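You operate a simulated robot arm through the tools that you are given. There is no shell and no other tool. Be economical: measure what you need, move in short steps, check, and stop when the job is done.

You run a simulated two-armed robot. Do the job below in one go: nothing can be reset, and whatever is moved stays where it is left.

Task
Pick up the paper cone from the top of the packing table with one hand, pass it to the other hand and put it on the top of the service table.

The check looks at the end state, three seconds after you hand in, the way a careful person would. Anything else that was tipped, shoved, dropped, spilled or broken makes it a failure.

Robot
Two 7-joint arms with two-finger grippers on one trunk, on a base that drives. Base frame: it is fixed to the floor where the robot stands at the start and does not move with it; the origin is under the middle of the robot, x ahead of it, y to its left, z up; the surface under the hand at the start is at about z = 85. Lengths are in cm, angles in degrees, forces in N, time in s.
The left shoulder is at the start at [2.4, 21.7, 118], the right one opposite. With the tool pointing down near the work surface each hand reaches from about 18 to 76 cm from the robot's upright axis, wherever it stands, measured 20 degrees to its own side. Places, roughly: paper cone (7x7x17 cm) [70, 20, 90]; top of the service table [480, 180, 80]. Payload 2.2 kg a hand.
The tool frame of a hand sits at the grasp point between the pads (the TCP): z along the fingers, y along the line on which they close. The tips reach 1.9 cm beyond it. The gripper opens to 11.6 cm. The gripper's body begins 7 cm behind the TCP.
Orientation is that of the tool frame in the base frame, as a unit quaternion [x, y, z, w]. With the fingers straight down and closing along the base's y, the tool's x points along the base's -x, its y along +y and its z along -z.

Tools
- The arms move only by the tool apply_moves. It takes "left_targets", "right_targets" or both (then of equal length, played together; a hand with none holds still); each is a list of rows, each a list of 7 numbers: the shift along the base's x, y, z in units of 300 mm (1.0 is 300 mm), then the turn, a rotation vector about the base's x, y, z in units of 120 degrees (1.0 is 120 degrees), then the opening, from 0 (shut) to 1 (fully open). In form: [[dx, dy, dz, ax, ay, az, grip], ...]. A call has 1 to 20 rows; each row is the pose to reach, as a shift and turn from the pose commanded when the call began. A call with a number of a shift or a turn outside -1 to 1 is refused whole. Rows are played at 5 a second. More than 5 cm and 8.6 degrees between two rows, or a gripper value outside its range, and nothing of the call is played. A pose out of reach is approached as far as the arm can. The call stops where the force on the tool passes 40 N (or 10 N more than at its start, if that is more) or the arm is blocked; 0.2 s more then pass. The fingers move at their own pace and stop on an object; they squeeze with about 42 N. The grip force told is the motor's: it shows also when the fingers shut on nothing. Time passes only in rows, and 0.2 s behind the last, so rows that repeat a pose let the fingers close. The reply holds the time, the measured pose of the TCP, the force on the tool along the base axes, the opening and the grip force, in the units named above and with some noise, with the torque about the TCP (base axes, N m) and any sound that the robot's microphone picked up.
- Cameras (640 x 400 px; columns grow to the right, rows downward): "scene" is now at [13.39, 1.28, 135.95]; the picture's right is [0.14, -0.99, 0.00], its down [-0.48, -0.07, -0.87] and it looks along [0.87, 0.13, -0.48] (base axes); focal length 263 px, centre (320, 200). "left" rides on the left gripper at [6.9, 1.5, -9.7] in its tool frame; the picture's right is [-0.21, 0.98, 0.00], its down [-0.76, -0.17, -0.63] and it looks along [-0.62, -0.14, 0.77] (tool axes); focal length 251 px, centre (320, 200). "right" rides on the right gripper at [6.9, -1.5, -9.6] in its tool frame; the picture's right is [0.21, 0.98, 0.00], its down [-0.76, 0.17, -0.63] and it looks along [-0.62, 0.14, 0.77] (tool axes); focal length 251 px, centre (320, 200). There is no depth. A picture from a camera that has moved, and an enlarged one, comes with that camera's place and axes in the base frame and with its lens.
- capture(camera): a new picture of that camera. No time passes.
- lift_body(by): slides the trunk up (or, below 0, down) by that many cm; the arms and the scene camera ride with it, the base frame stays. It gives what a move gives, with no picture.
- base_move(legs): drives the robot by 1 to 6 legs, each [ahead, left, turn to the left] in cm, cm and degrees, along the robot's own axes; the way and the turn of a leg run together, so that a leg with both is an arc; at most 150 cm and 180 degrees a leg. The arms and the cameras ride along, it lands a little off, and it stops where it bumps. It gives what a move gives.
- aim_head(pan, tilt): turns the head with the scene camera to pan (to the left, within 80 degrees either way) and tilt (down, from -29 to 69), counted from straight ahead of the robot. It gives what a move gives.
- zoom(camera, box): a new picture of the part [left, top, right, bottom] of that camera's present view, enlarged. No time passes.
- close_job(): hands the job in; it is judged then, once.

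Work in short steps. Places have to be worked out from the pictures, the camera data and where the tool is seen: move nearer, look again, correct. Check each grasp and each placing, and mend what went wrong. You have 120 turns and 108 pictures in all, those below and enlarged ones among them. Open the grippers and draw the arms clear of the work before you hand the job in, unless the task says otherwise; then end with one line.

The tools are called as a command line: name --argument value ..., lists and objects as JSON in quotes. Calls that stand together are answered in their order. apply_moves: Moves the arms, as the interface text tells. Its arguments: {"type":"object","properties":{"left_targets":{"type":"array"},"right_targets":{"type":"array"}},"required":[]} The other tools are called the same way: lift_body (by) slides the trunk up or down; base_move (legs) drives the base; aim_head (pan, tilt) turns the head that bears the scene camera; capture (camera) takes a picture; zoom (camera, box) takes an enlarged picture of a part of a camera's view; close_job () hands the job in.

At the start:

```text
time_s: 0.0
left_position: [46.94, 32.0, 112.72]
left_tcp_rot: [0.001, 1.0, -0.001, -0.001]
left_contact_force: [-0.3, -0.3, -1.4]
left_wrist_torque: [-0.02, 0.0, -0.03]
left_opening: 11.63
left_finger_force: 0.0
right_position: [46.62, -7.67, 116.85]
right_tcp_rot: [0.0, 1.0, 0.0, -0.001]
right_contact_force: [0.9, -0.7, 0.0]
right_wrist_torque: [0.01, 0.0, -0.01]
right_opening: 11.61
right_finger_force: 0.1
trunk travel left (down, up): [-32.5, 16.5]
robot x, y, heading: [0.01, -0.04, -0.1]
head pan, tilt: [8.2, 28.8]
```

scene: 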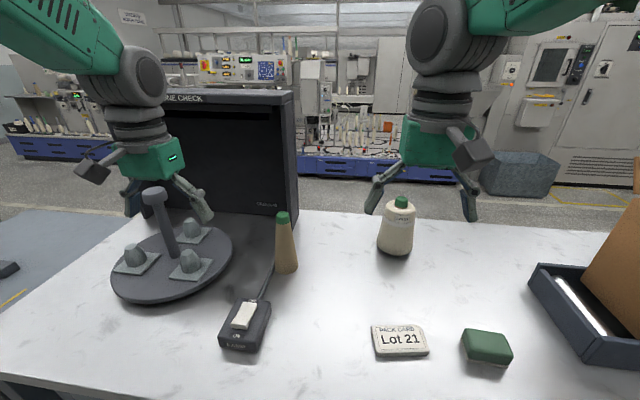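
right: 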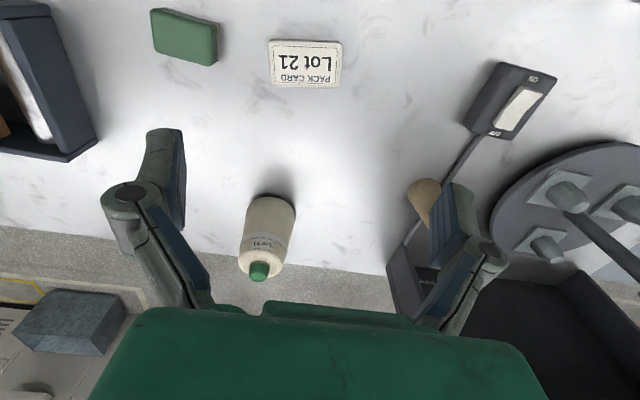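
left: 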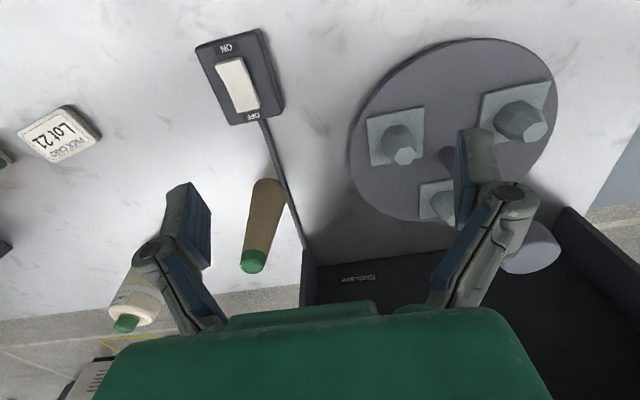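

The cone stands at about [68, 19] between the bottle, the switch and the machine, and the service table lies behind the machine. I'll level the head to look at the way there, and zoom in on the cone first.

zoom --camera "scene" --box '[200, 180, 360, 360]'

aim_head --pan 20 --tilt 8

capture --camera "scene"

```text
2.22 times, centred on (280, 270) of scene
camera zoom: at [13.39, 1.28, 135.95], right [0.14, -0.99, 0.0], down [-0.48, -0.07, -0.87], along [0.87, 0.13, -0.48], focal length 584 px, centre (409, 44)
```

zoom: 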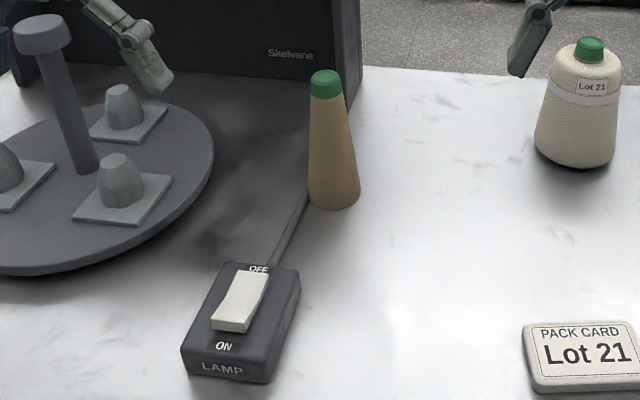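

```text
time_s: 0.8
left_position: [46.66, 32.1, 112.8]
left_tcp_rot: [-0.001, 1.0, 0.0, 0.001]
left_contact_force: [-0.8, -0.7, -0.9]
left_wrist_torque: [0.03, -0.02, -0.03]
left_opening: 11.6
left_finger_force: 0.1
right_position: [46.45, -7.8, 117.15]
right_tcp_rot: [0.0, 1.0, 0.0, 0.0]
right_contact_force: [0.0, -0.2, -0.7]
right_wrist_torque: [0.0, 0.01, 0.0]
right_opening: 11.59
right_finger_force: 0.1
trunk travel left (down, up): [-32.5, 16.5]
robot x, y, heading: [-0.06, 0.3, 0.1]
head pan, tilt: [20.0, 8.0]
```

```text
103 pictures are left
camera scene: at [13.06, 3.14, 139.31], right [0.34, -0.94, 0.0], down [-0.13, -0.05, -0.99], along [0.93, 0.34, -0.14], focal length 263 px, centre (320, 200)
```

scene: 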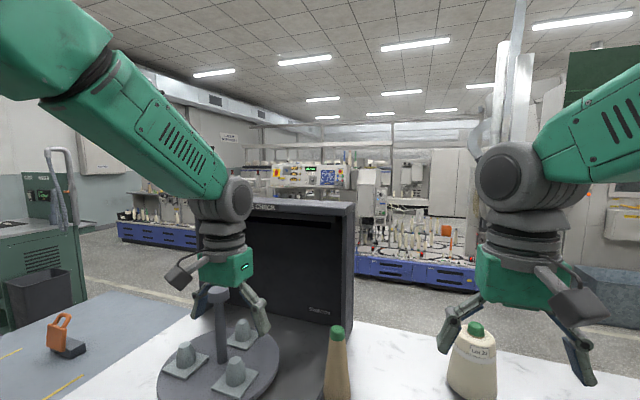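

The bare tan cone with the green tip stands at about [66.6, 18.7] and its top is near z = 102. I'll bring the left hand over it at the present height and look.

apply_moves --left_targets '[[0.083, -0.056, 0, 0, 0, 0, 1], [0.166, -0.112, 0, 0, 0, 0, 1], [0.249, -0.168, 0, 0, 0, 0, 1], [0.332, -0.224, 0, 0, 0, 0, 1], [0.415, -0.28, 0, 0, 0, 0, 1], [0.498, -0.336, 0, 0, 0, 0, 1], [0.581, -0.392, 0, 0, 0, 0, 1], [0.663, -0.448, 0, 0, 0, 0, 1], [0.663, -0.448, 0, 0, 0, 0, 1]]'

capture --camera "left"

aim_head --pan 15 --tilt 32

capture --camera "scene"

```text
time_s: 2.8
left_position: [66.41, 18.38, 112.77]
left_tcp_rot: [0.0, 1.0, 0.0, 0.001]
left_contact_force: [-0.6, -0.1, -0.8]
left_wrist_torque: [0.04, -0.05, -0.01]
left_opening: 11.59
left_finger_force: 0.1
right_position: [46.41, -7.88, 117.14]
right_tcp_rot: [0.0, 1.0, -0.001, 0.001]
right_contact_force: [-0.4, 0.1, 0.5]
right_wrist_torque: [0.01, -0.03, 0.04]
right_opening: 11.62
right_finger_force: 0.0
trunk travel left (down, up): [-32.5, 16.5]
robot x, y, heading: [-0.08, -0.11, -0.0]
head pan, tilt: [20.0, 8.0]
```

```text
102 pictures are left
camera left: at [59.5, 19.94, 122.37], right [0.21, 0.98, 0.0], down [0.75, -0.17, 0.63], along [0.62, -0.14, -0.77], focal length 251 px, centre (320, 200)
```

left: 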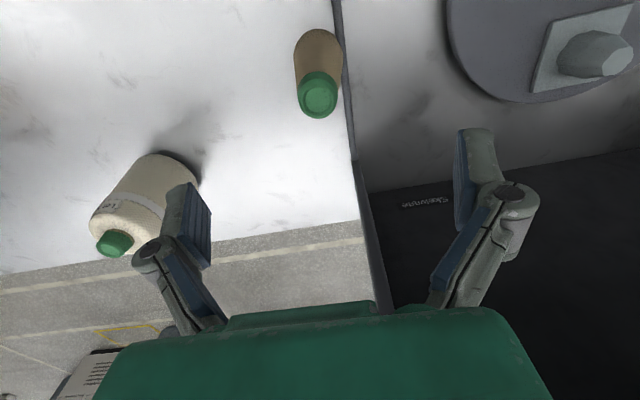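

```text
time_s: 3.7
left_position: [66.57, 18.54, 112.68]
left_tcp_rot: [-0.001, 1.0, -0.001, 0.0]
left_contact_force: [0.0, 0.2, 0.5]
left_wrist_torque: [-0.02, -0.04, 0.01]
left_opening: 11.6
left_finger_force: 0.0
right_position: [46.51, -7.86, 117.05]
right_tcp_rot: [0.0, 1.0, 0.0, 0.001]
right_contact_force: [0.5, 0.1, -0.1]
right_wrist_torque: [0.02, 0.01, -0.02]
right_opening: 11.63
right_finger_force: 0.0
trunk travel left (down, up): [-32.5, 16.5]
robot x, y, heading: [-0.09, 0.01, 0.2]
head pan, tilt: [15.0, 32.0]
```

```text
101 pictures are left
camera scene: at [13.19, 2.2, 135.43], right [0.26, -0.97, 0.0], down [-0.52, -0.14, -0.85], along [0.82, 0.22, -0.53], focal length 263 px, centre (320, 200)
```

scene: 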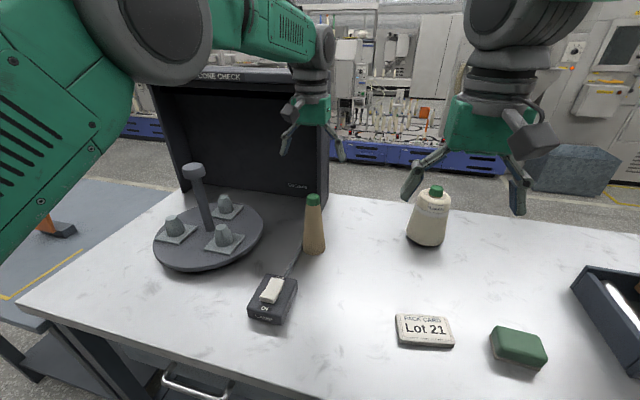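

Both views put the cone's axis at about [66.1, 18.6], right under the hand. I'll descend to TCP z ≈ 97 with the hand open, then check.

apply_moves --left_targets '[[-0.012, 0.003, -0.09, 0, 0, 0, 1], [-0.012, 0.003, -0.18, 0, 0, 0, 1], [-0.012, 0.003, -0.27, 0, 0, 0, 1], [-0.012, 0.003, -0.36, 0, 0, 0, 1], [-0.012, 0.003, -0.45, 0, 0, 0, 1], [-0.012, 0.003, -0.52, 0, 0, 0, 1], [-0.012, 0.003, -0.52, 0, 0, 0, 1]]'

capture --camera "left"

zoom --camera "scene" --box '[220, 120, 420, 280]'

```text
time_s: 5.3
left_position: [66.21, 18.65, 97.2]
left_tcp_rot: [0.0, 1.0, 0.0, 0.002]
left_contact_force: [-0.2, 0.1, -0.1]
left_wrist_torque: [-0.01, -0.01, 0.01]
left_opening: 11.6
left_finger_force: 0.0
right_position: [46.36, -7.75, 117.03]
right_tcp_rot: [0.0, 1.0, 0.0, 0.001]
right_contact_force: [0.0, 0.2, -0.5]
right_wrist_torque: [-0.01, -0.02, 0.0]
right_opening: 11.63
right_finger_force: 0.0
trunk travel left (down, up): [-32.5, 16.5]
robot x, y, heading: [0.2, 0.06, -0.2]
head pan, tilt: [15.0, 32.0]
```

```text
100 pictures are left
camera left: at [59.24, 20.1, 106.8], right [0.21, 0.98, 0.0], down [0.76, -0.17, 0.63], along [0.62, -0.14, -0.77], focal length 251 px, centre (320, 200)
```

left: 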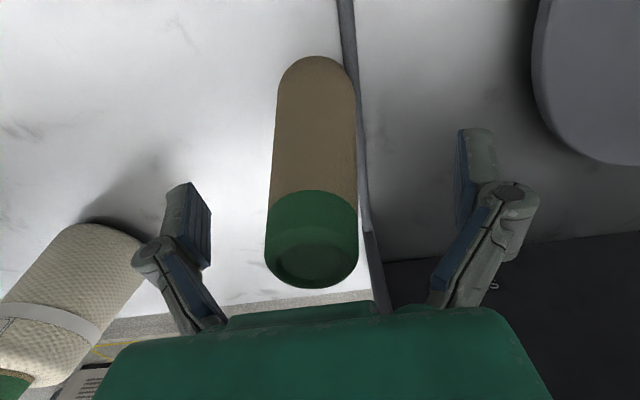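

```text
2.50 times, centred on (320, 200) of scene
camera zoom: at [13.15, 2.19, 135.43], right [0.26, -0.97, 0.0], down [-0.52, -0.14, -0.85], along [0.82, 0.22, -0.53], focal length 657 px, centre (320, 200)
```

zoom: 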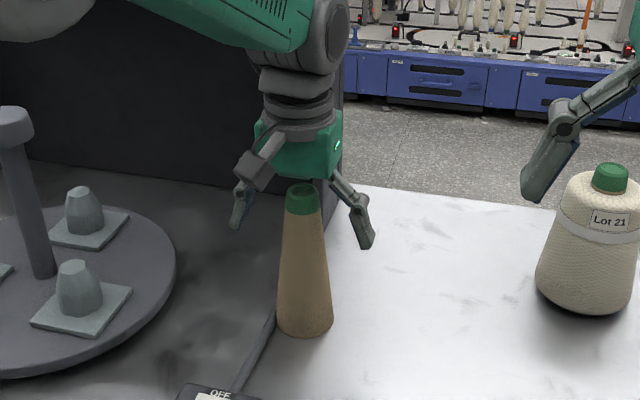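

The cone sits between the fingers, off by only about 2 mm. I'll correct that and close.

apply_moves --left_targets '[[-0.004, -0.008, 0, 0, 0, 0, 1], [-0.004, -0.008, 0, 0, 0, 0, 0.7], [-0.004, -0.008, 0, 0, 0, 0, 0.5], [-0.004, -0.008, 0, 0, 0, 0, 0.3], [-0.004, -0.008, 0, 0, 0, 0, 0], [-0.004, -0.008, 0, 0, 0, 0, 0], [-0.004, -0.008, 0, 0, 0, 0, 0]]'

capture --camera "left"

```text
time_s: 6.9
left_position: [66.15, 18.41, 97.27]
left_tcp_rot: [0.0, 1.0, 0.0, 0.001]
left_contact_force: [0.5, -0.5, 2.0]
left_wrist_torque: [-0.04, -0.08, 0.02]
left_opening: 4.36
left_finger_force: 41.9
right_position: [46.46, -7.84, 117.02]
right_tcp_rot: [0.0, 1.0, 0.0, 0.0]
right_contact_force: [0.3, 0.2, 0.3]
right_wrist_torque: [0.03, -0.01, 0.01]
right_opening: 11.62
right_finger_force: 0.0
trunk travel left (down, up): [-32.5, 16.5]
robot x, y, heading: [0.18, 0.16, -0.1]
head pan, tilt: [15.0, 32.0]
```

```text
98 pictures are left
camera left: at [59.16, 19.84, 106.82], right [0.21, 0.98, 0.0], down [0.76, -0.17, 0.63], along [0.62, -0.14, -0.77], focal length 251 px, centre (320, 200)
```

left: 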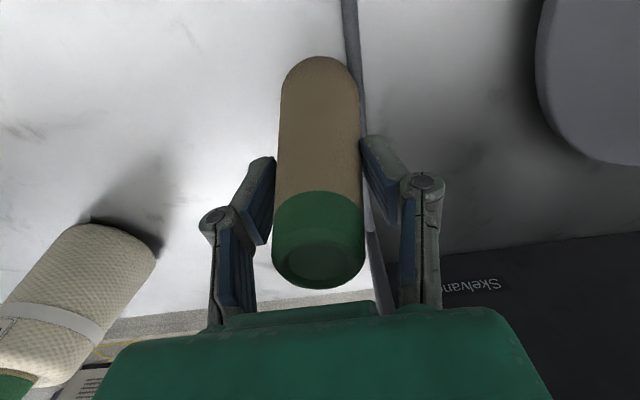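

The left hand holds the cone with an opening of 4.36 cm and the full 42 N grip force. I'll lift it straight up 15 cm.

apply_moves --left_targets '[[0, 0, 0.03, 0, 0, 0, 0], [0, 0, 0.1, 0, 0, 0, 0], [0, 0, 0.2, 0, 0, 0, 0], [0, 0, 0.3, 0, 0, 0, 0], [0, 0, 0.4, 0, 0, 0, 0], [0, 0, 0.5, 0, 0, 0, 0], [0, 0, 0.6, 0, 0, 0, 0], [0, 0, 0.6, 0, 0, 0, 0]]'

capture --camera "scene"

capture --camera "left"

```text
time_s: 8.7
left_position: [66.2, 18.26, 114.99]
left_tcp_rot: [0.0, 1.0, 0.0, 0.001]
left_contact_force: [0.2, 1.1, -0.6]
left_wrist_torque: [0.05, 0.03, 0.01]
left_opening: 4.35
left_finger_force: 42.2
right_position: [46.39, -7.76, 117.12]
right_tcp_rot: [0.001, 1.0, 0.0, 0.001]
right_contact_force: [0.1, 0.2, -0.7]
right_wrist_torque: [-0.01, 0.0, -0.01]
right_opening: 11.6
right_finger_force: 0.0
trunk travel left (down, up): [-32.5, 16.5]
robot x, y, heading: [-0.01, 0.06, -0.2]
head pan, tilt: [15.0, 32.0]
```

```text
97 pictures are left
camera scene: at [13.2, 2.18, 135.42], right [0.26, -0.97, 0.0], down [-0.52, -0.14, -0.85], along [0.82, 0.22, -0.53], focal length 263 px, centre (320, 200)
```

scene: 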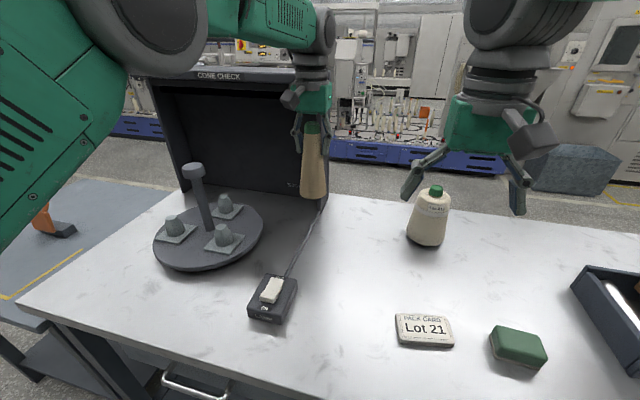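

```text
96 pictures are left
camera left: at [59.29, 19.79, 124.64], right [0.21, 0.98, 0.0], down [0.76, -0.17, 0.63], along [0.62, -0.14, -0.77], focal length 251 px, centre (320, 200)
```

left: 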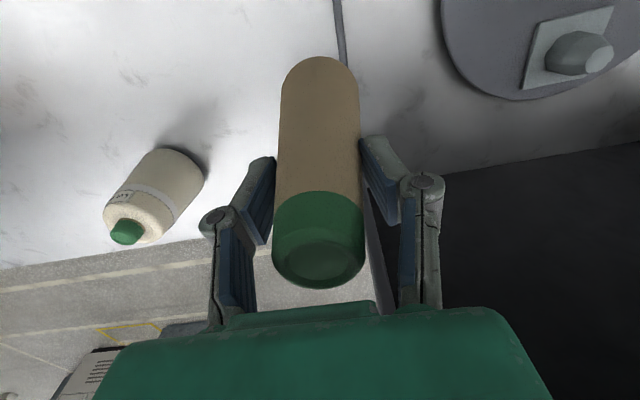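

The cone hangs straight in the left hand. I'll bring it closer in front of the robot, to about [48, 12, 118], while the right hand turns to point left, ahead and 45° down.

apply_moves --left_targets '[[-0.05, -0.018, 0.01, 0, 0, 0, 0], [-0.1, -0.035, 0.02, 0, 0, 0, 0], [-0.15, -0.053, 0.03, 0, 0, 0, 0], [-0.2, -0.07, 0.04, 0, 0, 0, 0], [-0.25, -0.088, 0.05, 0, 0, 0, 0], [-0.3, -0.105, 0.06, 0, 0, 0, 0], [-0.35, -0.123, 0.07, 0, 0, 0, 0], [-0.4, -0.14, 0.08, 0, 0, 0, 0], [-0.45, -0.158, 0.09, 0, 0, 0, 0], [-0.5, -0.175, 0.1, 0, 0, 0, 0], [-0.55, -0.193, 0.1, 0, 0, 0, 0], [-0.607, -0.21, 0.1, 0, 0, 0, 0], [-0.607, -0.21, 0.1, 0, 0, 0, 0]]' --right_targets '[[0, -0.01, 0, 0.019, -0.027, 0.046, 1], [0, -0.02, 0, 0.038, -0.055, 0.092, 1], [0, -0.03, 0, 0.057, -0.082, 0.138, 1], [0, -0.04, 0, 0.076, -0.109, 0.184, 1], [0, -0.05, 0, 0.095, -0.136, 0.23, 1], [0, -0.06, 0, 0.115, -0.164, 0.276, 1], [0, -0.07, 0, 0.134, -0.191, 0.322, 1], [0, -0.08, 0, 0.153, -0.218, 0.368, 1], [0, -0.09, 0, 0.172, -0.245, 0.414, 1], [0, -0.1, 0, 0.191, -0.273, 0.46, 1], [0, -0.1, 0, 0.21, -0.3, 0.506, 1], [0, -0.1, 0, 0.229, -0.327, 0.552, 1], [0, -0.1, 0, 0.229, -0.327, 0.552, 1]]'

aim_head --pan 5 --tilt 35

capture --camera "scene"

capture --camera "right"

```text
time_s: 11.5
left_position: [48.03, 11.79, 118.12]
left_tcp_rot: [0.0, 1.0, 0.001, 0.001]
left_contact_force: [0.2, -0.7, 1.0]
left_wrist_torque: [0.02, -0.03, -0.03]
left_opening: 4.37
left_finger_force: 42.5
right_position: [46.47, -10.99, 116.89]
right_tcp_rot: [-0.53, 0.755, 0.222, 0.315]
right_contact_force: [0.1, -0.2, 0.5]
right_wrist_torque: [0.03, -0.02, -0.01]
right_opening: 11.59
right_finger_force: 0.0
trunk travel left (down, up): [-32.5, 16.5]
robot x, y, heading: [0.23, 0.31, -0.2]
head pan, tilt: [15.0, 32.0]
```

```text
time_s: 12.2
left_position: [47.85, 11.77, 118.17]
left_tcp_rot: [0.0, 1.0, 0.002, 0.001]
left_contact_force: [-0.6, 0.5, -0.2]
left_wrist_torque: [0.0, 0.05, 0.01]
left_opening: 4.33
left_finger_force: 42.0
right_position: [46.42, -10.9, 117.07]
right_tcp_rot: [-0.53, 0.755, 0.222, 0.314]
right_contact_force: [0.6, -0.5, 0.6]
right_wrist_torque: [0.05, 0.0, -0.04]
right_opening: 11.61
right_finger_force: 0.0
trunk travel left (down, up): [-32.5, 16.5]
robot x, y, heading: [0.21, 0.07, -0.1]
head pan, tilt: [5.0, 35.0]
```

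```text
95 pictures are left
camera scene: at [13.16, 0.37, 134.98], right [0.09, -1.0, 0.0], down [-0.57, -0.05, -0.82], along [0.81, 0.07, -0.58], focal length 263 px, centre (320, 200)
```

scene: 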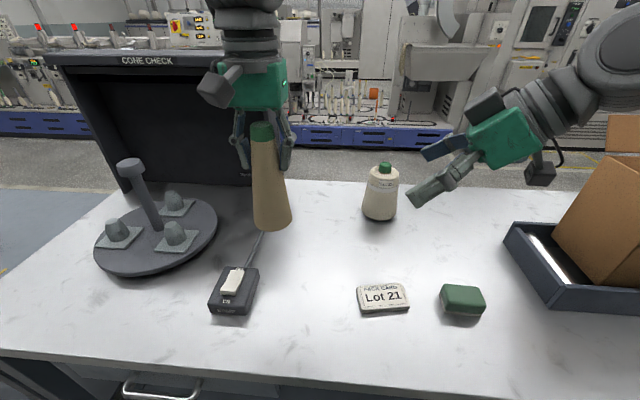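

```text
94 pictures are left
camera right: at [43.93, -22.58, 118.69], right [-0.97, 0.19, -0.15], down [-0.13, 0.13, 0.98], along [0.21, 0.97, -0.11], focal length 251 px, centre (320, 200)
```

right: 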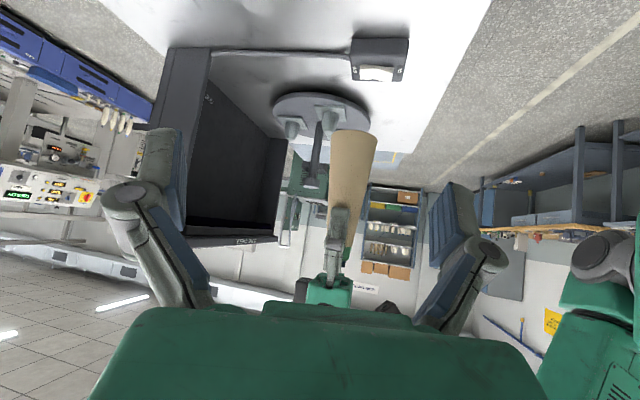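

The right hand is well turned, and the cone's base is at z ≈ 105.7. I'll turn the left hand 72° so its thin side faces the right hand, and bring the right hand to a pre-grasp 13 cm short of the cone.

apply_moves --left_targets '[[0, 0, 0, 0, 0, -0.06, 0], [0, 0, 0, 0, 0, -0.12, 0], [0, 0, 0, 0, 0, -0.18, 0], [0, 0, 0, 0, 0, -0.24, 0], [0, 0, 0, 0, 0, -0.3, 0], [0, 0, 0, 0, 0, -0.36, 0], [0, 0, 0, 0, 0, -0.42, 0], [0, 0, 0, 0, 0, -0.48, 0], [0, 0, 0, 0, 0, -0.54, 0], [0, 0, 0, 0, 0, -0.6, 0], [0, 0, 0, 0, 0, -0.6, 0]]' --right_targets '[[-0.01, 0.03, -0.03, 0, 0, 0, 1], [-0.02, 0.06, -0.06, 0, 0, 0, 1], [-0.03, 0.1, -0.09, 0, 0, 0, 1], [-0.04, 0.14, -0.12, 0, 0, 0, 1], [-0.05, 0.18, -0.15, 0, 0, 0, 1], [-0.06, 0.22, -0.18, 0, 0, 0, 1], [-0.07, 0.26, -0.21, 0, 0, 0, 1], [-0.08, 0.29, -0.23, 0, 0, 0, 1], [-0.09, 0.32, -0.247, 0, 0, 0, 1], [-0.093, 0.35, -0.247, 0, 0, 0, 1], [-0.093, 0.35, -0.247, 0, 0, 0, 1]]'

capture --camera "scene"

capture --camera "right"

```text
time_s: 14.6
left_position: [47.77, 12.04, 118.16]
left_tcp_rot: [0.588, 0.809, -0.001, 0.0]
left_contact_force: [-0.1, 0.5, -1.0]
left_wrist_torque: [-0.01, -0.01, -0.02]
left_opening: 4.4
left_finger_force: 42.4
right_position: [43.69, -0.42, 109.6]
right_tcp_rot: [-0.53, 0.756, 0.221, 0.314]
right_contact_force: [0.0, -0.2, 0.2]
right_wrist_torque: [0.02, 0.0, -0.02]
right_opening: 11.61
right_finger_force: 0.0
trunk travel left (down, up): [-32.5, 16.5]
robot x, y, heading: [0.09, -0.05, -0.0]
head pan, tilt: [5.0, 35.0]
```

```text
93 pictures are left
camera scene: at [13.17, 0.58, 134.97], right [0.09, -1.0, 0.0], down [-0.57, -0.05, -0.82], along [0.81, 0.07, -0.58], focal length 263 px, centre (320, 200)
```

scene: 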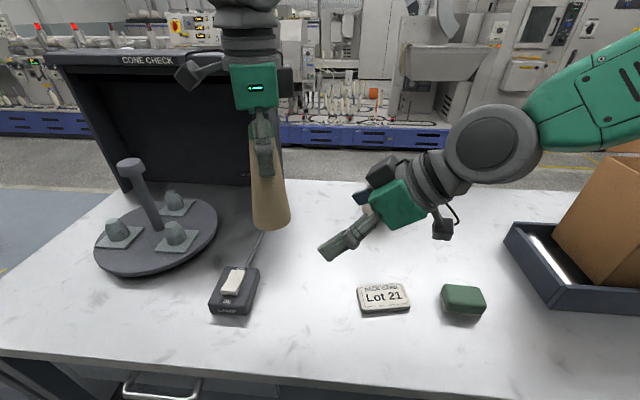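

```text
92 pictures are left
camera right: at [41.14, -11.94, 111.33], right [-0.97, 0.19, -0.15], down [-0.13, 0.13, 0.98], along [0.21, 0.97, -0.11], focal length 251 px, centre (320, 200)
```

right: 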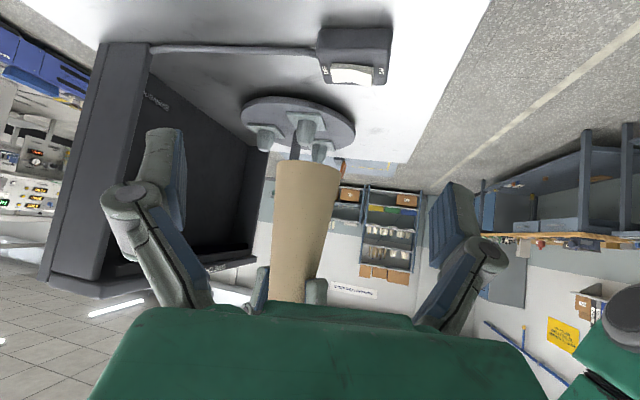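

The cone's axis at [48.1, 12] lies right on the approach line. I'll go in 13 cm with the hand open.

apply_moves --right_targets '[[0.025, 0.069, 0, 0, 0, 0, 1], [0.05, 0.138, 0, 0, 0, 0, 1], [0.075, 0.207, 0, 0, 0, 0, 1], [0.1, 0.276, 0, 0, 0, 0, 1], [0.125, 0.344, 0, 0, 0, 0, 1], [0.148, 0.408, 0, 0, 0, 0, 1], [0.148, 0.408, 0, 0, 0, 0, 1]]'

capture --camera "scene"

capture --camera "right"

```text
time_s: 16.2
left_position: [47.86, 12.03, 118.16]
left_tcp_rot: [0.588, 0.809, -0.002, 0.0]
left_contact_force: [-0.1, 0.0, -0.2]
left_wrist_torque: [-0.02, 0.02, -0.02]
left_opening: 4.4
left_finger_force: 42.1
right_position: [48.08, 11.96, 109.72]
right_tcp_rot: [-0.53, 0.755, 0.221, 0.315]
right_contact_force: [0.3, -0.3, -0.1]
right_wrist_torque: [0.02, 0.02, 0.01]
right_opening: 11.58
right_finger_force: 0.0
trunk travel left (down, up): [-32.5, 16.5]
robot x, y, heading: [0.02, -0.07, -0.3]
head pan, tilt: [5.0, 35.0]
```

```text
91 pictures are left
camera scene: at [13.21, 0.71, 134.97], right [0.09, -1.0, 0.0], down [-0.57, -0.05, -0.82], along [0.81, 0.07, -0.58], focal length 263 px, centre (320, 200)
```

scene: 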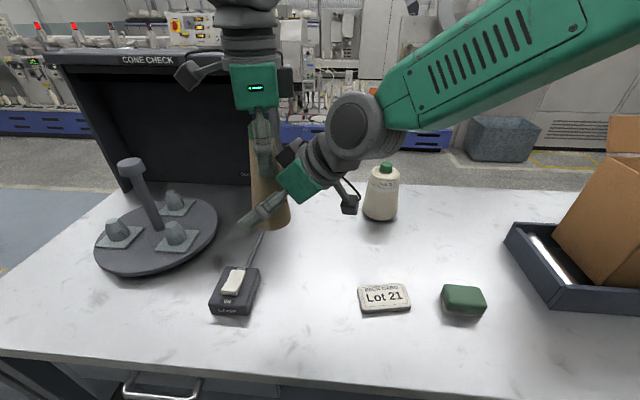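

```text
90 pictures are left
camera right: at [45.54, 0.43, 111.36], right [-0.97, 0.19, -0.15], down [-0.13, 0.14, 0.98], along [0.21, 0.97, -0.11], focal length 251 px, centre (320, 200)
```

right: 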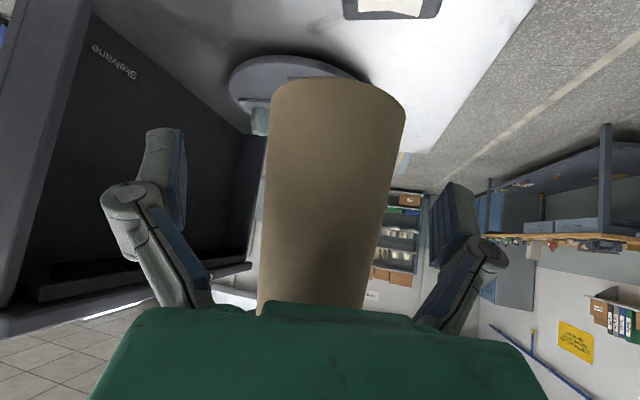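

The cone is between the right fingers, about 4 mm off the middle. I'll correct that and close the right hand.

apply_moves --right_targets '[[-0.012, 0.002, 0, 0, 0, 0, 1], [-0.012, 0.002, 0, 0, 0, 0, 0.75], [-0.012, 0.002, 0, 0, 0, 0, 0.62], [-0.012, 0.002, 0, 0, 0, 0, 0.5], [-0.012, 0.002, 0, 0, 0, 0, 0.2], [-0.012, 0.002, 0, 0, 0, 0, 0], [-0.012, 0.002, 0, 0, 0, 0, 0], [-0.012, 0.002, 0, 0, 0, 0, 0]]'

capture --camera "right"

```text
time_s: 18.0
left_position: [47.92, 12.09, 118.15]
left_tcp_rot: [0.588, 0.809, -0.002, 0.001]
left_contact_force: [0.1, 5.2, 0.2]
left_wrist_torque: [0.0, -0.08, -0.25]
left_opening: 4.39
left_finger_force: 41.9
right_position: [47.81, 11.84, 109.56]
right_tcp_rot: [-0.53, 0.756, 0.22, 0.315]
right_contact_force: [-0.6, -6.2, -0.1]
right_wrist_torque: [0.42, 0.03, 0.24]
right_opening: 5.96
right_finger_force: 41.8
trunk travel left (down, up): [-32.5, 16.5]
robot x, y, heading: [0.15, -0.17, 0.1]
head pan, tilt: [5.0, 35.0]
```

```text
89 pictures are left
camera right: at [45.21, 0.4, 111.3], right [-0.97, 0.19, -0.15], down [-0.13, 0.14, 0.98], along [0.21, 0.97, -0.11], focal length 251 px, centre (320, 200)
```

right: 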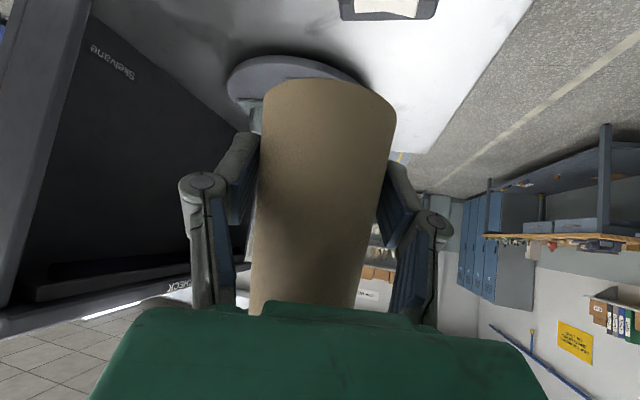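

The right hand holds the cone low with an opening of 5.96 cm and 42 N. I'll open the left hand and raise it straight up clear of the cone.

apply_moves --left_targets '[[0, 0, 0, 0, 0, 0, 0.45], [0, 0, 0, 0, 0, 0, 0.6], [0, 0, 0, 0, 0, 0, 0.7], [0, 0, 0, 0, 0, 0, 0.7], [0, 0, 0.06, 0, 0, 0, 0.7], [0, 0, 0.14, 0, 0, 0, 0.7], [0, 0, 0.24, 0, 0, 0, 0.7], [0, 0, 0.35, 0, 0, 0, 0.7], [0, 0, 0.45, 0, 0, 0, 0.7], [0, 0, 0.45, 0, 0, 0, 0.7]]'

capture --camera "scene"

capture --camera "right"

```text
time_s: 20.2
left_position: [47.71, 12.27, 131.71]
left_tcp_rot: [0.587, 0.809, -0.002, 0.002]
left_contact_force: [0.0, -0.5, -0.5]
left_wrist_torque: [0.02, 0.03, 0.0]
left_opening: 8.14
left_finger_force: 0.0
right_position: [47.9, 11.97, 109.65]
right_tcp_rot: [-0.529, 0.757, 0.221, 0.314]
right_contact_force: [1.4, 0.9, -0.8]
right_wrist_torque: [0.01, 0.0, 0.0]
right_opening: 5.97
right_finger_force: 42.0
trunk travel left (down, up): [-32.5, 16.5]
robot x, y, heading: [0.32, -0.15, 0.1]
head pan, tilt: [5.0, 35.0]
```

```text
88 pictures are left
camera scene: at [13.23, 0.66, 134.96], right [0.09, -1.0, 0.0], down [-0.57, -0.05, -0.82], along [0.81, 0.07, -0.58], focal length 263 px, centre (320, 200)
```

scene: 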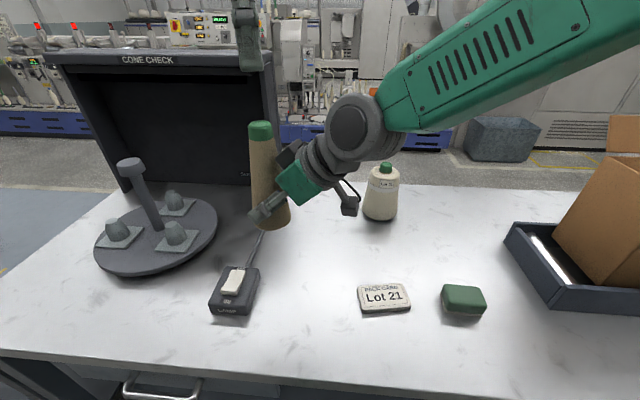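

```text
87 pictures are left
camera right: at [45.24, 0.4, 111.29], right [-0.97, 0.19, -0.15], down [-0.13, 0.14, 0.98], along [0.21, 0.97, -0.11], focal length 251 px, centre (320, 200)
```

right: 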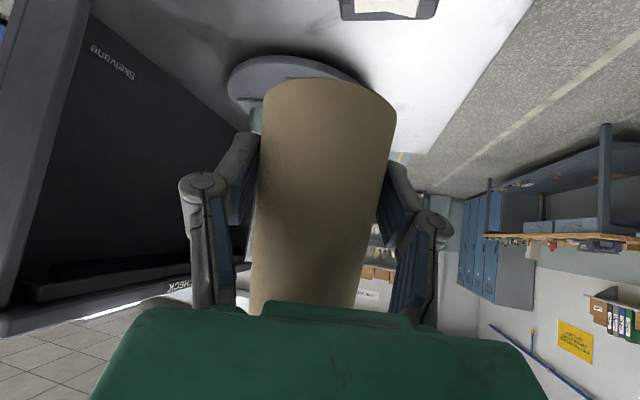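

The handover worked: the cone is upright and steady in the right hand. I'll fold both arms in a bit for driving and look at the surroundings.

apply_moves --left_targets '[[-0.03, 0.09, 0, 0, 0, 0, 0.7], [-0.08, 0.18, 0, 0, 0, 0, 0.7], [-0.15, 0.28, 0, 0, 0, 0, 0.7], [-0.22, 0.38, 0, 0, 0, 0, 0.7], [-0.3, 0.48, 0, 0, 0, 0, 0.7], [-0.38, 0.58, 0, 0, 0, 0, 0.7], [-0.46, 0.67, -0.05, 0, 0, 0, 0.7], [-0.5, 0.75, -0.1, 0, 0, 0, 0.7], [-0.5, 0.75, -0.15, 0, 0, 0, 0.7]]' --right_targets '[[-0.03, -0.04, 0.01, 0, 0, 0, 0], [-0.07, -0.08, 0.02, 0, 0, 0, 0], [-0.11, -0.13, 0.03, 0, 0, 0, 0], [-0.15, -0.18, 0.04, 0, 0, 0, 0], [-0.19, -0.23, 0.05, 0, 0, 0, 0], [-0.23, -0.28, 0.05, 0, 0, 0, 0], [-0.28, -0.34, 0.05, 0, 0, 0, 0], [-0.333, -0.4, 0.05, 0, 0, 0, 0], [-0.333, -0.4, 0.05, 0, 0, 0, 0]]'

aim_head --pan -10 --tilt 15

capture --camera "scene"

aim_head --pan 60 --tilt 20

capture --camera "scene"

aim_head --pan -70 --tilt 20

capture --camera "scene"

```text
time_s: 22.2
left_position: [32.7, 34.56, 127.12]
left_tcp_rot: [0.587, 0.809, -0.001, 0.001]
left_contact_force: [-0.6, 0.5, -0.2]
left_wrist_torque: [0.0, -0.02, -0.02]
left_opening: 8.14
left_finger_force: 0.0
right_position: [37.56, -0.03, 111.13]
right_tcp_rot: [-0.53, 0.756, 0.221, 0.314]
right_contact_force: [-0.1, -0.3, -0.5]
right_wrist_torque: [0.01, 0.0, 0.02]
right_opening: 5.97
right_finger_force: 41.8
trunk travel left (down, up): [-32.5, 16.5]
robot x, y, heading: [0.28, -0.15, -0.1]
head pan, tilt: [5.0, 35.0]
```

```text
time_s: 23.1
left_position: [32.61, 34.6, 127.18]
left_tcp_rot: [0.587, 0.809, -0.002, 0.001]
left_contact_force: [-0.3, 0.3, -0.4]
left_wrist_torque: [-0.01, 0.01, -0.02]
left_opening: 8.13
left_finger_force: 0.1
right_position: [37.56, 0.1, 111.07]
right_tcp_rot: [-0.53, 0.756, 0.221, 0.314]
right_contact_force: [-0.7, 0.2, 0.3]
right_wrist_torque: [-0.03, 0.01, 0.01]
right_opening: 5.98
right_finger_force: 42.2
trunk travel left (down, up): [-32.5, 16.5]
robot x, y, heading: [-0.13, -0.02, 0.1]
head pan, tilt: [-10.0, 15.0]
```

```text
86 pictures are left
camera scene: at [13.46, -1.56, 138.18], right [-0.17, -0.98, 0.0], down [-0.26, 0.04, -0.97], along [0.95, -0.17, -0.26], focal length 263 px, centre (320, 200)
```

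scene: 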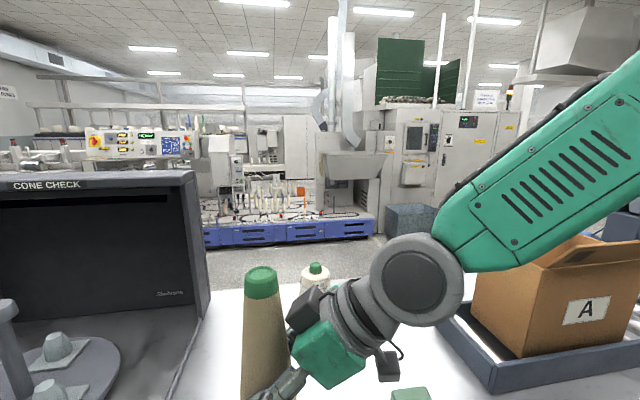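

```text
time_s: 24.5
left_position: [32.62, 34.65, 127.13]
left_tcp_rot: [0.588, 0.809, -0.002, 0.001]
left_contact_force: [0.4, 0.4, -0.2]
left_wrist_torque: [0.04, 0.02, -0.04]
left_opening: 8.13
left_finger_force: 0.0
right_position: [37.55, 0.1, 111.14]
right_tcp_rot: [-0.53, 0.756, 0.22, 0.315]
right_contact_force: [-0.7, 0.3, -0.5]
right_wrist_torque: [0.0, 0.02, 0.02]
right_opening: 5.97
right_finger_force: 41.8
trunk travel left (down, up): [-32.5, 16.5]
robot x, y, heading: [0.16, -0.02, -0.0]
head pan, tilt: [60.0, 20.0]
```

```text
85 pictures are left
camera scene: at [8.93, 8.13, 137.37], right [0.87, -0.5, 0.0], down [-0.17, -0.3, -0.94], along [0.47, 0.81, -0.34], focal length 263 px, centre (320, 200)
```

scene: 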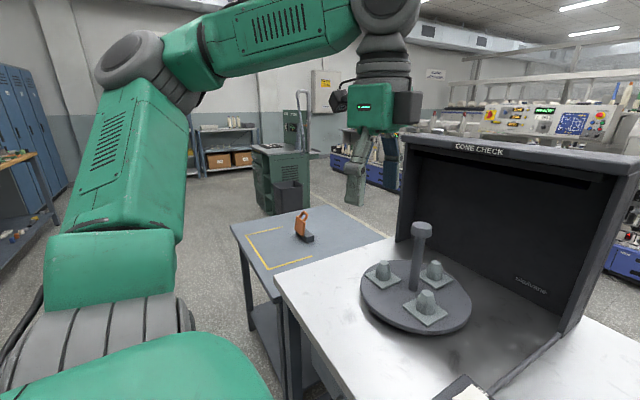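

```text
time_s: 26.6
left_position: [32.77, 34.56, 126.93]
left_tcp_rot: [0.588, 0.809, -0.002, 0.0]
left_contact_force: [1.3, -0.4, -0.4]
left_wrist_torque: [-0.01, -0.01, 0.0]
left_opening: 8.12
left_finger_force: 0.1
right_position: [37.57, 0.07, 111.02]
right_tcp_rot: [-0.53, 0.756, 0.221, 0.315]
right_contact_force: [-0.6, 1.3, -1.5]
right_wrist_torque: [0.0, 0.0, 0.0]
right_opening: 5.93
right_finger_force: 42.4
trunk travel left (down, up): [-32.5, 16.5]
robot x, y, heading: [-0.17, 0.15, 0.1]
head pan, tilt: [-70.0, 20.0]
```

```text
84 pictures are left
camera scene: at [7.46, -8.69, 137.4], right [-0.94, -0.34, 0.0], down [-0.12, 0.32, -0.94], along [0.32, -0.88, -0.34], focal length 263 px, centre (320, 200)
```

scene: 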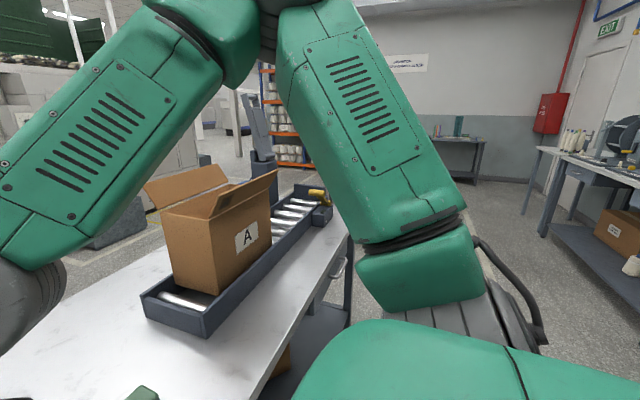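

The handover is done. The packing table spans about x 33–97, and the side table on its left reaches y ≈ 147. The free way is round the left side, so I'll back off 35 cm, turn left and look.

base_move --legs '[[-35, 0, 0], [0, 0, 90]]'

aim_head --pan 0 --tilt 20

capture --camera "scene"

aim_head --pan -50 --tilt 15

capture --camera "scene"

```text
time_s: 32.6
left_position: [-69.17, 33.16, 127.13]
left_tcp_rot: [-0.151, 0.989, -0.001, 0.002]
left_contact_force: [-0.3, 0.2, -0.3]
left_wrist_torque: [0.03, -0.01, -0.01]
left_opening: 8.14
left_finger_force: 0.0
right_position: [-34.58, 37.63, 111.07]
right_tcp_rot: [0.908, -0.165, -0.379, -0.069]
right_contact_force: [0.6, -0.7, -0.4]
right_wrist_torque: [0.0, 0.01, -0.02]
right_opening: 5.95
right_finger_force: 42.4
trunk travel left (down, up): [-32.5, 16.5]
robot x, y, heading: [-35.07, -0.03, 89.3]
head pan, tilt: [-70.0, 20.0]
```

```text
time_s: 34.1
left_position: [-69.06, 32.99, 127.11]
left_tcp_rot: [-0.151, 0.989, 0.0, 0.0]
left_contact_force: [-0.3, -1.2, 0.4]
left_wrist_torque: [0.01, 0.0, 0.04]
left_opening: 8.12
left_finger_force: 0.0
right_position: [-34.54, 37.37, 111.2]
right_tcp_rot: [0.908, -0.165, -0.378, -0.069]
right_contact_force: [0.3, 0.5, -0.1]
right_wrist_torque: [-0.01, -0.01, 0.0]
right_opening: 5.96
right_finger_force: 42.1
trunk travel left (down, up): [-32.5, 16.5]
robot x, y, heading: [-35.26, 0.13, 89.6]
head pan, tilt: [0.0, 20.0]
```

```text
83 pictures are left
camera scene: at [-35.02, 13.31, 137.37], right [1.0, -0.01, 0.0], down [0.0, -0.34, -0.94], along [0.01, 0.94, -0.34], focal length 263 px, centre (320, 200)
```

scene: 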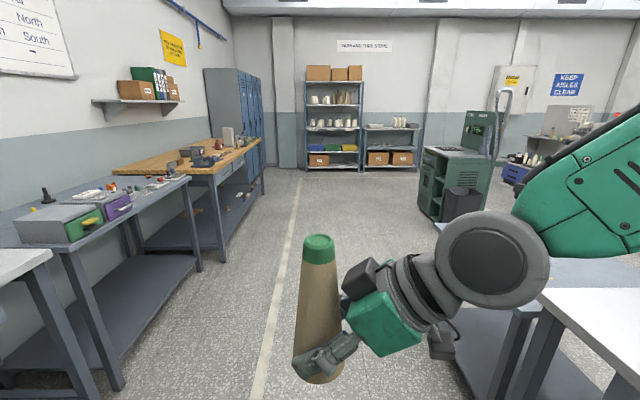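

```text
time_s: 35.2
left_position: [-69.18, 32.76, 127.1]
left_tcp_rot: [-0.15, 0.989, 0.0, 0.002]
left_contact_force: [-0.4, 0.5, 0.1]
left_wrist_torque: [-0.01, 0.0, 0.0]
left_opening: 8.13
left_finger_force: 0.0
right_position: [-34.54, 37.49, 111.19]
right_tcp_rot: [0.908, -0.165, -0.378, -0.069]
right_contact_force: [-0.6, 0.0, -0.2]
right_wrist_torque: [-0.01, -0.02, 0.02]
right_opening: 5.96
right_finger_force: 42.0
trunk travel left (down, up): [-32.5, 16.5]
robot x, y, heading: [-35.28, 0.35, 89.7]
head pan, tilt: [-50.0, 15.0]
```

```text
82 pictures are left
camera scene: at [-27.92, 9.92, 138.2], right [0.63, -0.77, 0.0], down [-0.2, -0.17, -0.97], along [0.75, 0.61, -0.26], focal length 263 px, centre (320, 200)
```

scene: 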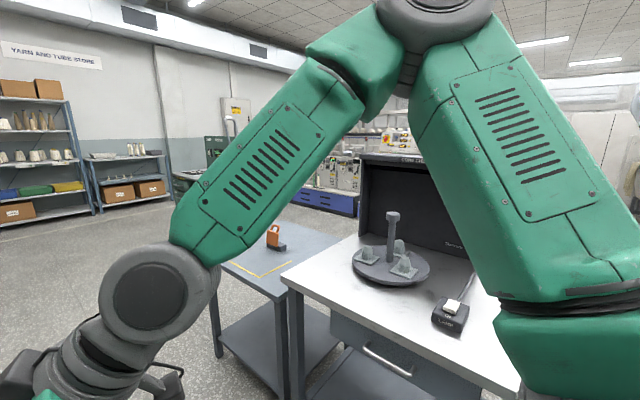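

The aisle ahead is clear, with the cabinet at about y 312 and the side table ending at y ≈ 147. I'll drive ahead to y ≈ 222 and turn right again to look towards the service table.

base_move --legs '[[110, 0, 0], [112, 0, 0], [0, 0, -90]]'

aim_head --pan 0 --tilt 15

capture --camera "scene"

```text
time_s: 50.1
left_position: [1.52, 258.09, 127.07]
left_tcp_rot: [0.595, 0.804, -0.001, 0.001]
left_contact_force: [-0.2, -0.6, 0.9]
left_wrist_torque: [0.02, 0.01, -0.01]
left_opening: 8.15
left_finger_force: 0.1
right_position: [5.93, 223.54, 111.18]
right_tcp_rot: [-0.524, 0.76, 0.219, 0.317]
right_contact_force: [0.1, -0.4, -0.7]
right_wrist_torque: [-0.03, 0.0, 0.01]
right_opening: 5.91
right_finger_force: 42.0
trunk travel left (down, up): [-32.5, 16.5]
robot x, y, heading: [-31.33, 224.14, -1.1]
head pan, tilt: [-50.0, 15.0]
```

```text
time_s: 51.3
left_position: [1.3, 258.34, 127.2]
left_tcp_rot: [0.595, 0.804, -0.001, 0.002]
left_contact_force: [-0.8, -0.8, 0.3]
left_wrist_torque: [0.0, -0.03, -0.02]
left_opening: 8.13
left_finger_force: 0.1
right_position: [5.86, 223.84, 111.25]
right_tcp_rot: [-0.524, 0.76, 0.217, 0.317]
right_contact_force: [-0.1, -0.1, -0.1]
right_wrist_torque: [0.04, -0.02, 0.03]
right_opening: 5.91
right_finger_force: 41.9
trunk travel left (down, up): [-32.5, 16.5]
robot x, y, heading: [-31.71, 224.35, -1.2]
head pan, tilt: [0.0, 15.0]
```

```text
81 pictures are left
camera scene: at [-17.86, 224.15, 138.18], right [-0.02, -1.0, 0.0], down [-0.26, 0.0, -0.97], along [0.97, -0.02, -0.26], focal length 263 px, centre (320, 200)
```

scene: 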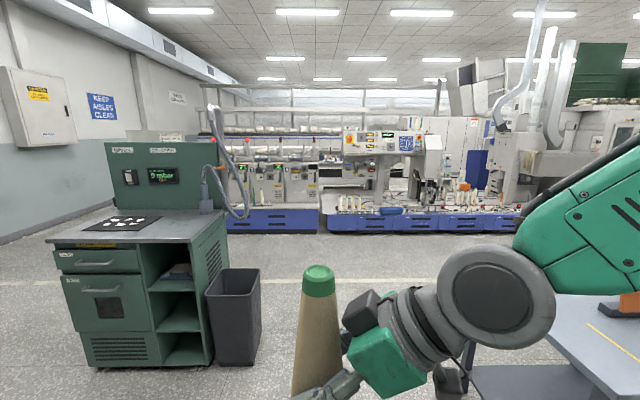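

The gripped cone is steady. I'll zoom in on the place where the service table should appear (near column 338, row 161).

zoom --camera "scene" --box '[210, 100, 450, 250]'

aim_head --pan -30 --tilt 12

capture --camera "scene"

```text
2.67 times, centred on (330, 175) of scene
camera zoom: at [-17.86, 224.15, 138.18], right [-0.02, -1.0, 0.0], down [-0.26, 0.0, -0.97], along [0.97, -0.02, -0.26], focal length 701 px, centre (293, 267)
```

zoom: 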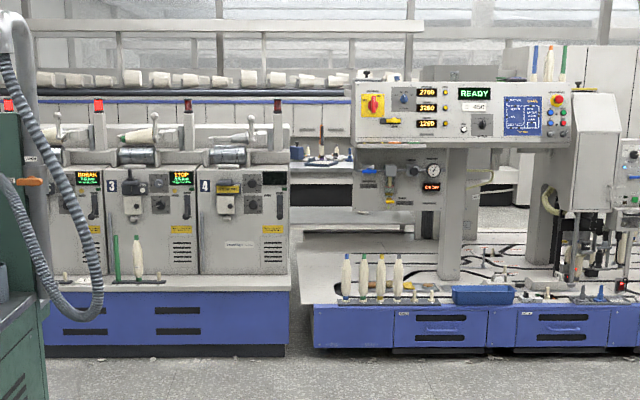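

```text
time_s: 52.3
left_position: [1.38, 258.27, 127.24]
left_tcp_rot: [0.595, 0.804, 0.0, 0.002]
left_contact_force: [0.7, 0.0, 0.1]
left_wrist_torque: [-0.03, 0.0, 0.02]
left_opening: 8.13
left_finger_force: 0.0
right_position: [5.76, 223.63, 111.19]
right_tcp_rot: [-0.523, 0.76, 0.217, 0.318]
right_contact_force: [-0.2, -0.4, -0.8]
right_wrist_torque: [-0.03, -0.03, -0.02]
right_opening: 5.94
right_finger_force: 41.6
trunk travel left (down, up): [-32.5, 16.5]
robot x, y, heading: [-31.6, 223.97, -1.1]
head pan, tilt: [-30.0, 12.0]
```

```text
79 pictures are left
camera scene: at [-19.2, 219.45, 138.68], right [-0.51, -0.86, 0.0], down [-0.18, 0.11, -0.98], along [0.84, -0.5, -0.21], focal length 263 px, centre (320, 200)
```

scene: 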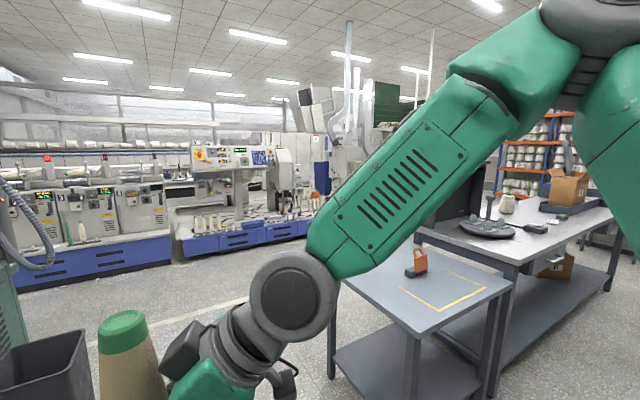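

The service table is visible behind the gap in the machine row, with small items on it. The gap itself is only about 14 cm wide, so I need another way through. I'll drive through between the bin and the side table into the middle aisle and look both ways.

base_move --legs '[[0, -22, 1], [115, 0, 0], [110, 0, 0]]'

aim_head --pan 0 --tilt 10

capture --camera "scene"

aim_head --pan -65 --tilt 12

capture --camera "scene"

aim_head --pan 65 --tilt 12

capture --camera "scene"

```text
time_s: 64.8
left_position: [227.96, 238.55, 127.28]
left_tcp_rot: [0.583, 0.812, -0.001, 0.001]
left_contact_force: [-0.3, -0.7, -0.1]
left_wrist_torque: [0.0, 0.01, -0.01]
left_opening: 8.12
left_finger_force: 0.0
right_position: [233.37, 204.26, 111.29]
right_tcp_rot: [-0.534, 0.752, 0.223, 0.315]
right_contact_force: [-0.2, -0.1, -0.2]
right_wrist_torque: [0.0, 0.0, 0.0]
right_opening: 5.89
right_finger_force: 42.0
trunk travel left (down, up): [-32.5, 16.5]
robot x, y, heading: [196.28, 204.26, 0.6]
head pan, tilt: [-30.0, 12.0]
```

```text
time_s: 65.7
left_position: [227.83, 239.08, 127.34]
left_tcp_rot: [0.583, 0.812, 0.0, 0.003]
left_contact_force: [0.6, -0.9, 0.0]
left_wrist_torque: [0.01, -0.01, 0.02]
left_opening: 8.13
left_finger_force: 0.0
right_position: [233.22, 204.48, 111.17]
right_tcp_rot: [-0.535, 0.752, 0.221, 0.316]
right_contact_force: [0.1, 0.0, -0.4]
right_wrist_torque: [0.04, -0.02, 0.01]
right_opening: 5.88
right_finger_force: 42.1
trunk travel left (down, up): [-32.5, 16.5]
robot x, y, heading: [196.34, 204.14, 0.9]
head pan, tilt: [0.0, 10.0]
```

```text
78 pictures are left
camera scene: at [209.65, 204.18, 139.0], right [0.01, -1.0, 0.0], down [-0.18, 0.0, -0.98], along [0.98, 0.01, -0.18], focal length 263 px, centre (320, 200)
```

scene: 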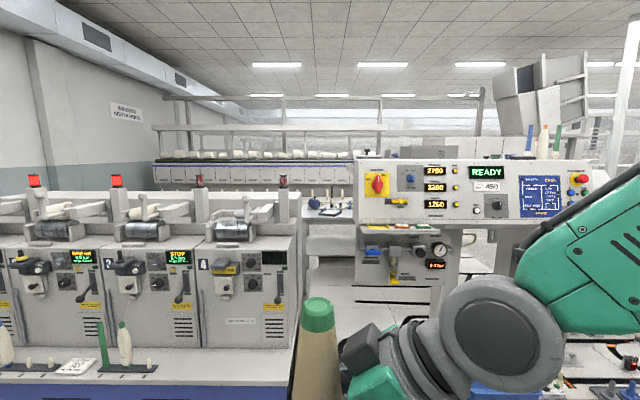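

```text
time_s: 67.1
left_position: [227.8, 238.61, 127.27]
left_tcp_rot: [0.584, 0.812, 0.0, 0.002]
left_contact_force: [0.7, -0.2, 0.2]
left_wrist_torque: [0.01, 0.04, 0.02]
left_opening: 8.11
left_finger_force: 0.1
right_position: [233.23, 204.28, 111.25]
right_tcp_rot: [-0.534, 0.752, 0.222, 0.316]
right_contact_force: [-0.3, 0.6, -0.2]
right_wrist_torque: [0.0, -0.01, -0.01]
right_opening: 5.89
right_finger_force: 42.2
trunk travel left (down, up): [-32.5, 16.5]
robot x, y, heading: [196.07, 204.0, 0.2]
head pan, tilt: [-65.0, 12.0]
```

```text
77 pictures are left
camera scene: at [204.43, 195.66, 138.7], right [-0.9, -0.43, 0.0], down [-0.09, 0.19, -0.98], along [0.42, -0.88, -0.21], focal length 263 px, centre (320, 200)
```

scene: 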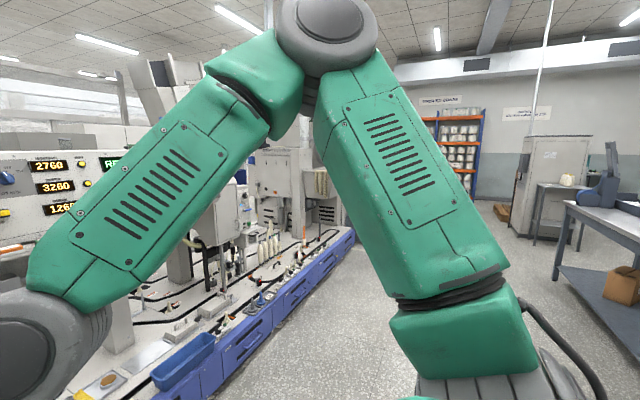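

```text
time_s: 69.2
left_position: [227.79, 238.8, 127.17]
left_tcp_rot: [0.584, 0.812, 0.0, 0.004]
left_contact_force: [-0.5, 0.1, 0.6]
left_wrist_torque: [0.0, -0.02, -0.02]
left_opening: 8.11
left_finger_force: 0.1
right_position: [233.14, 204.43, 111.23]
right_tcp_rot: [-0.534, 0.753, 0.221, 0.315]
right_contact_force: [-0.7, -0.5, 0.0]
right_wrist_torque: [-0.01, 0.01, -0.02]
right_opening: 5.9
right_finger_force: 41.9
trunk travel left (down, up): [-32.5, 16.5]
robot x, y, heading: [196.24, 203.92, 0.6]
head pan, tilt: [65.0, 12.0]
```

```text
76 pictures are left
camera scene: at [204.23, 212.53, 138.67], right [0.91, -0.41, 0.0], down [-0.09, -0.19, -0.98], along [0.4, 0.89, -0.21], focal length 263 px, centre (320, 200)
```

scene: 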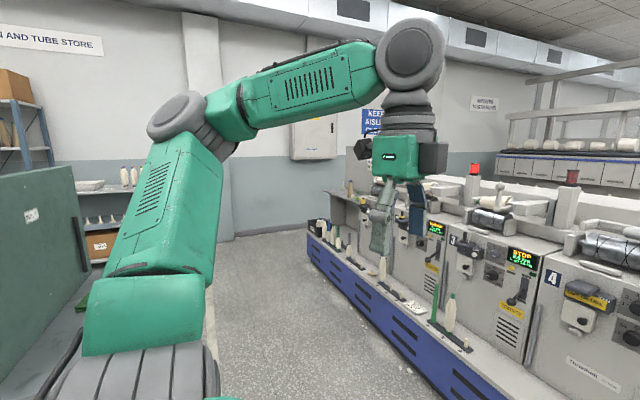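

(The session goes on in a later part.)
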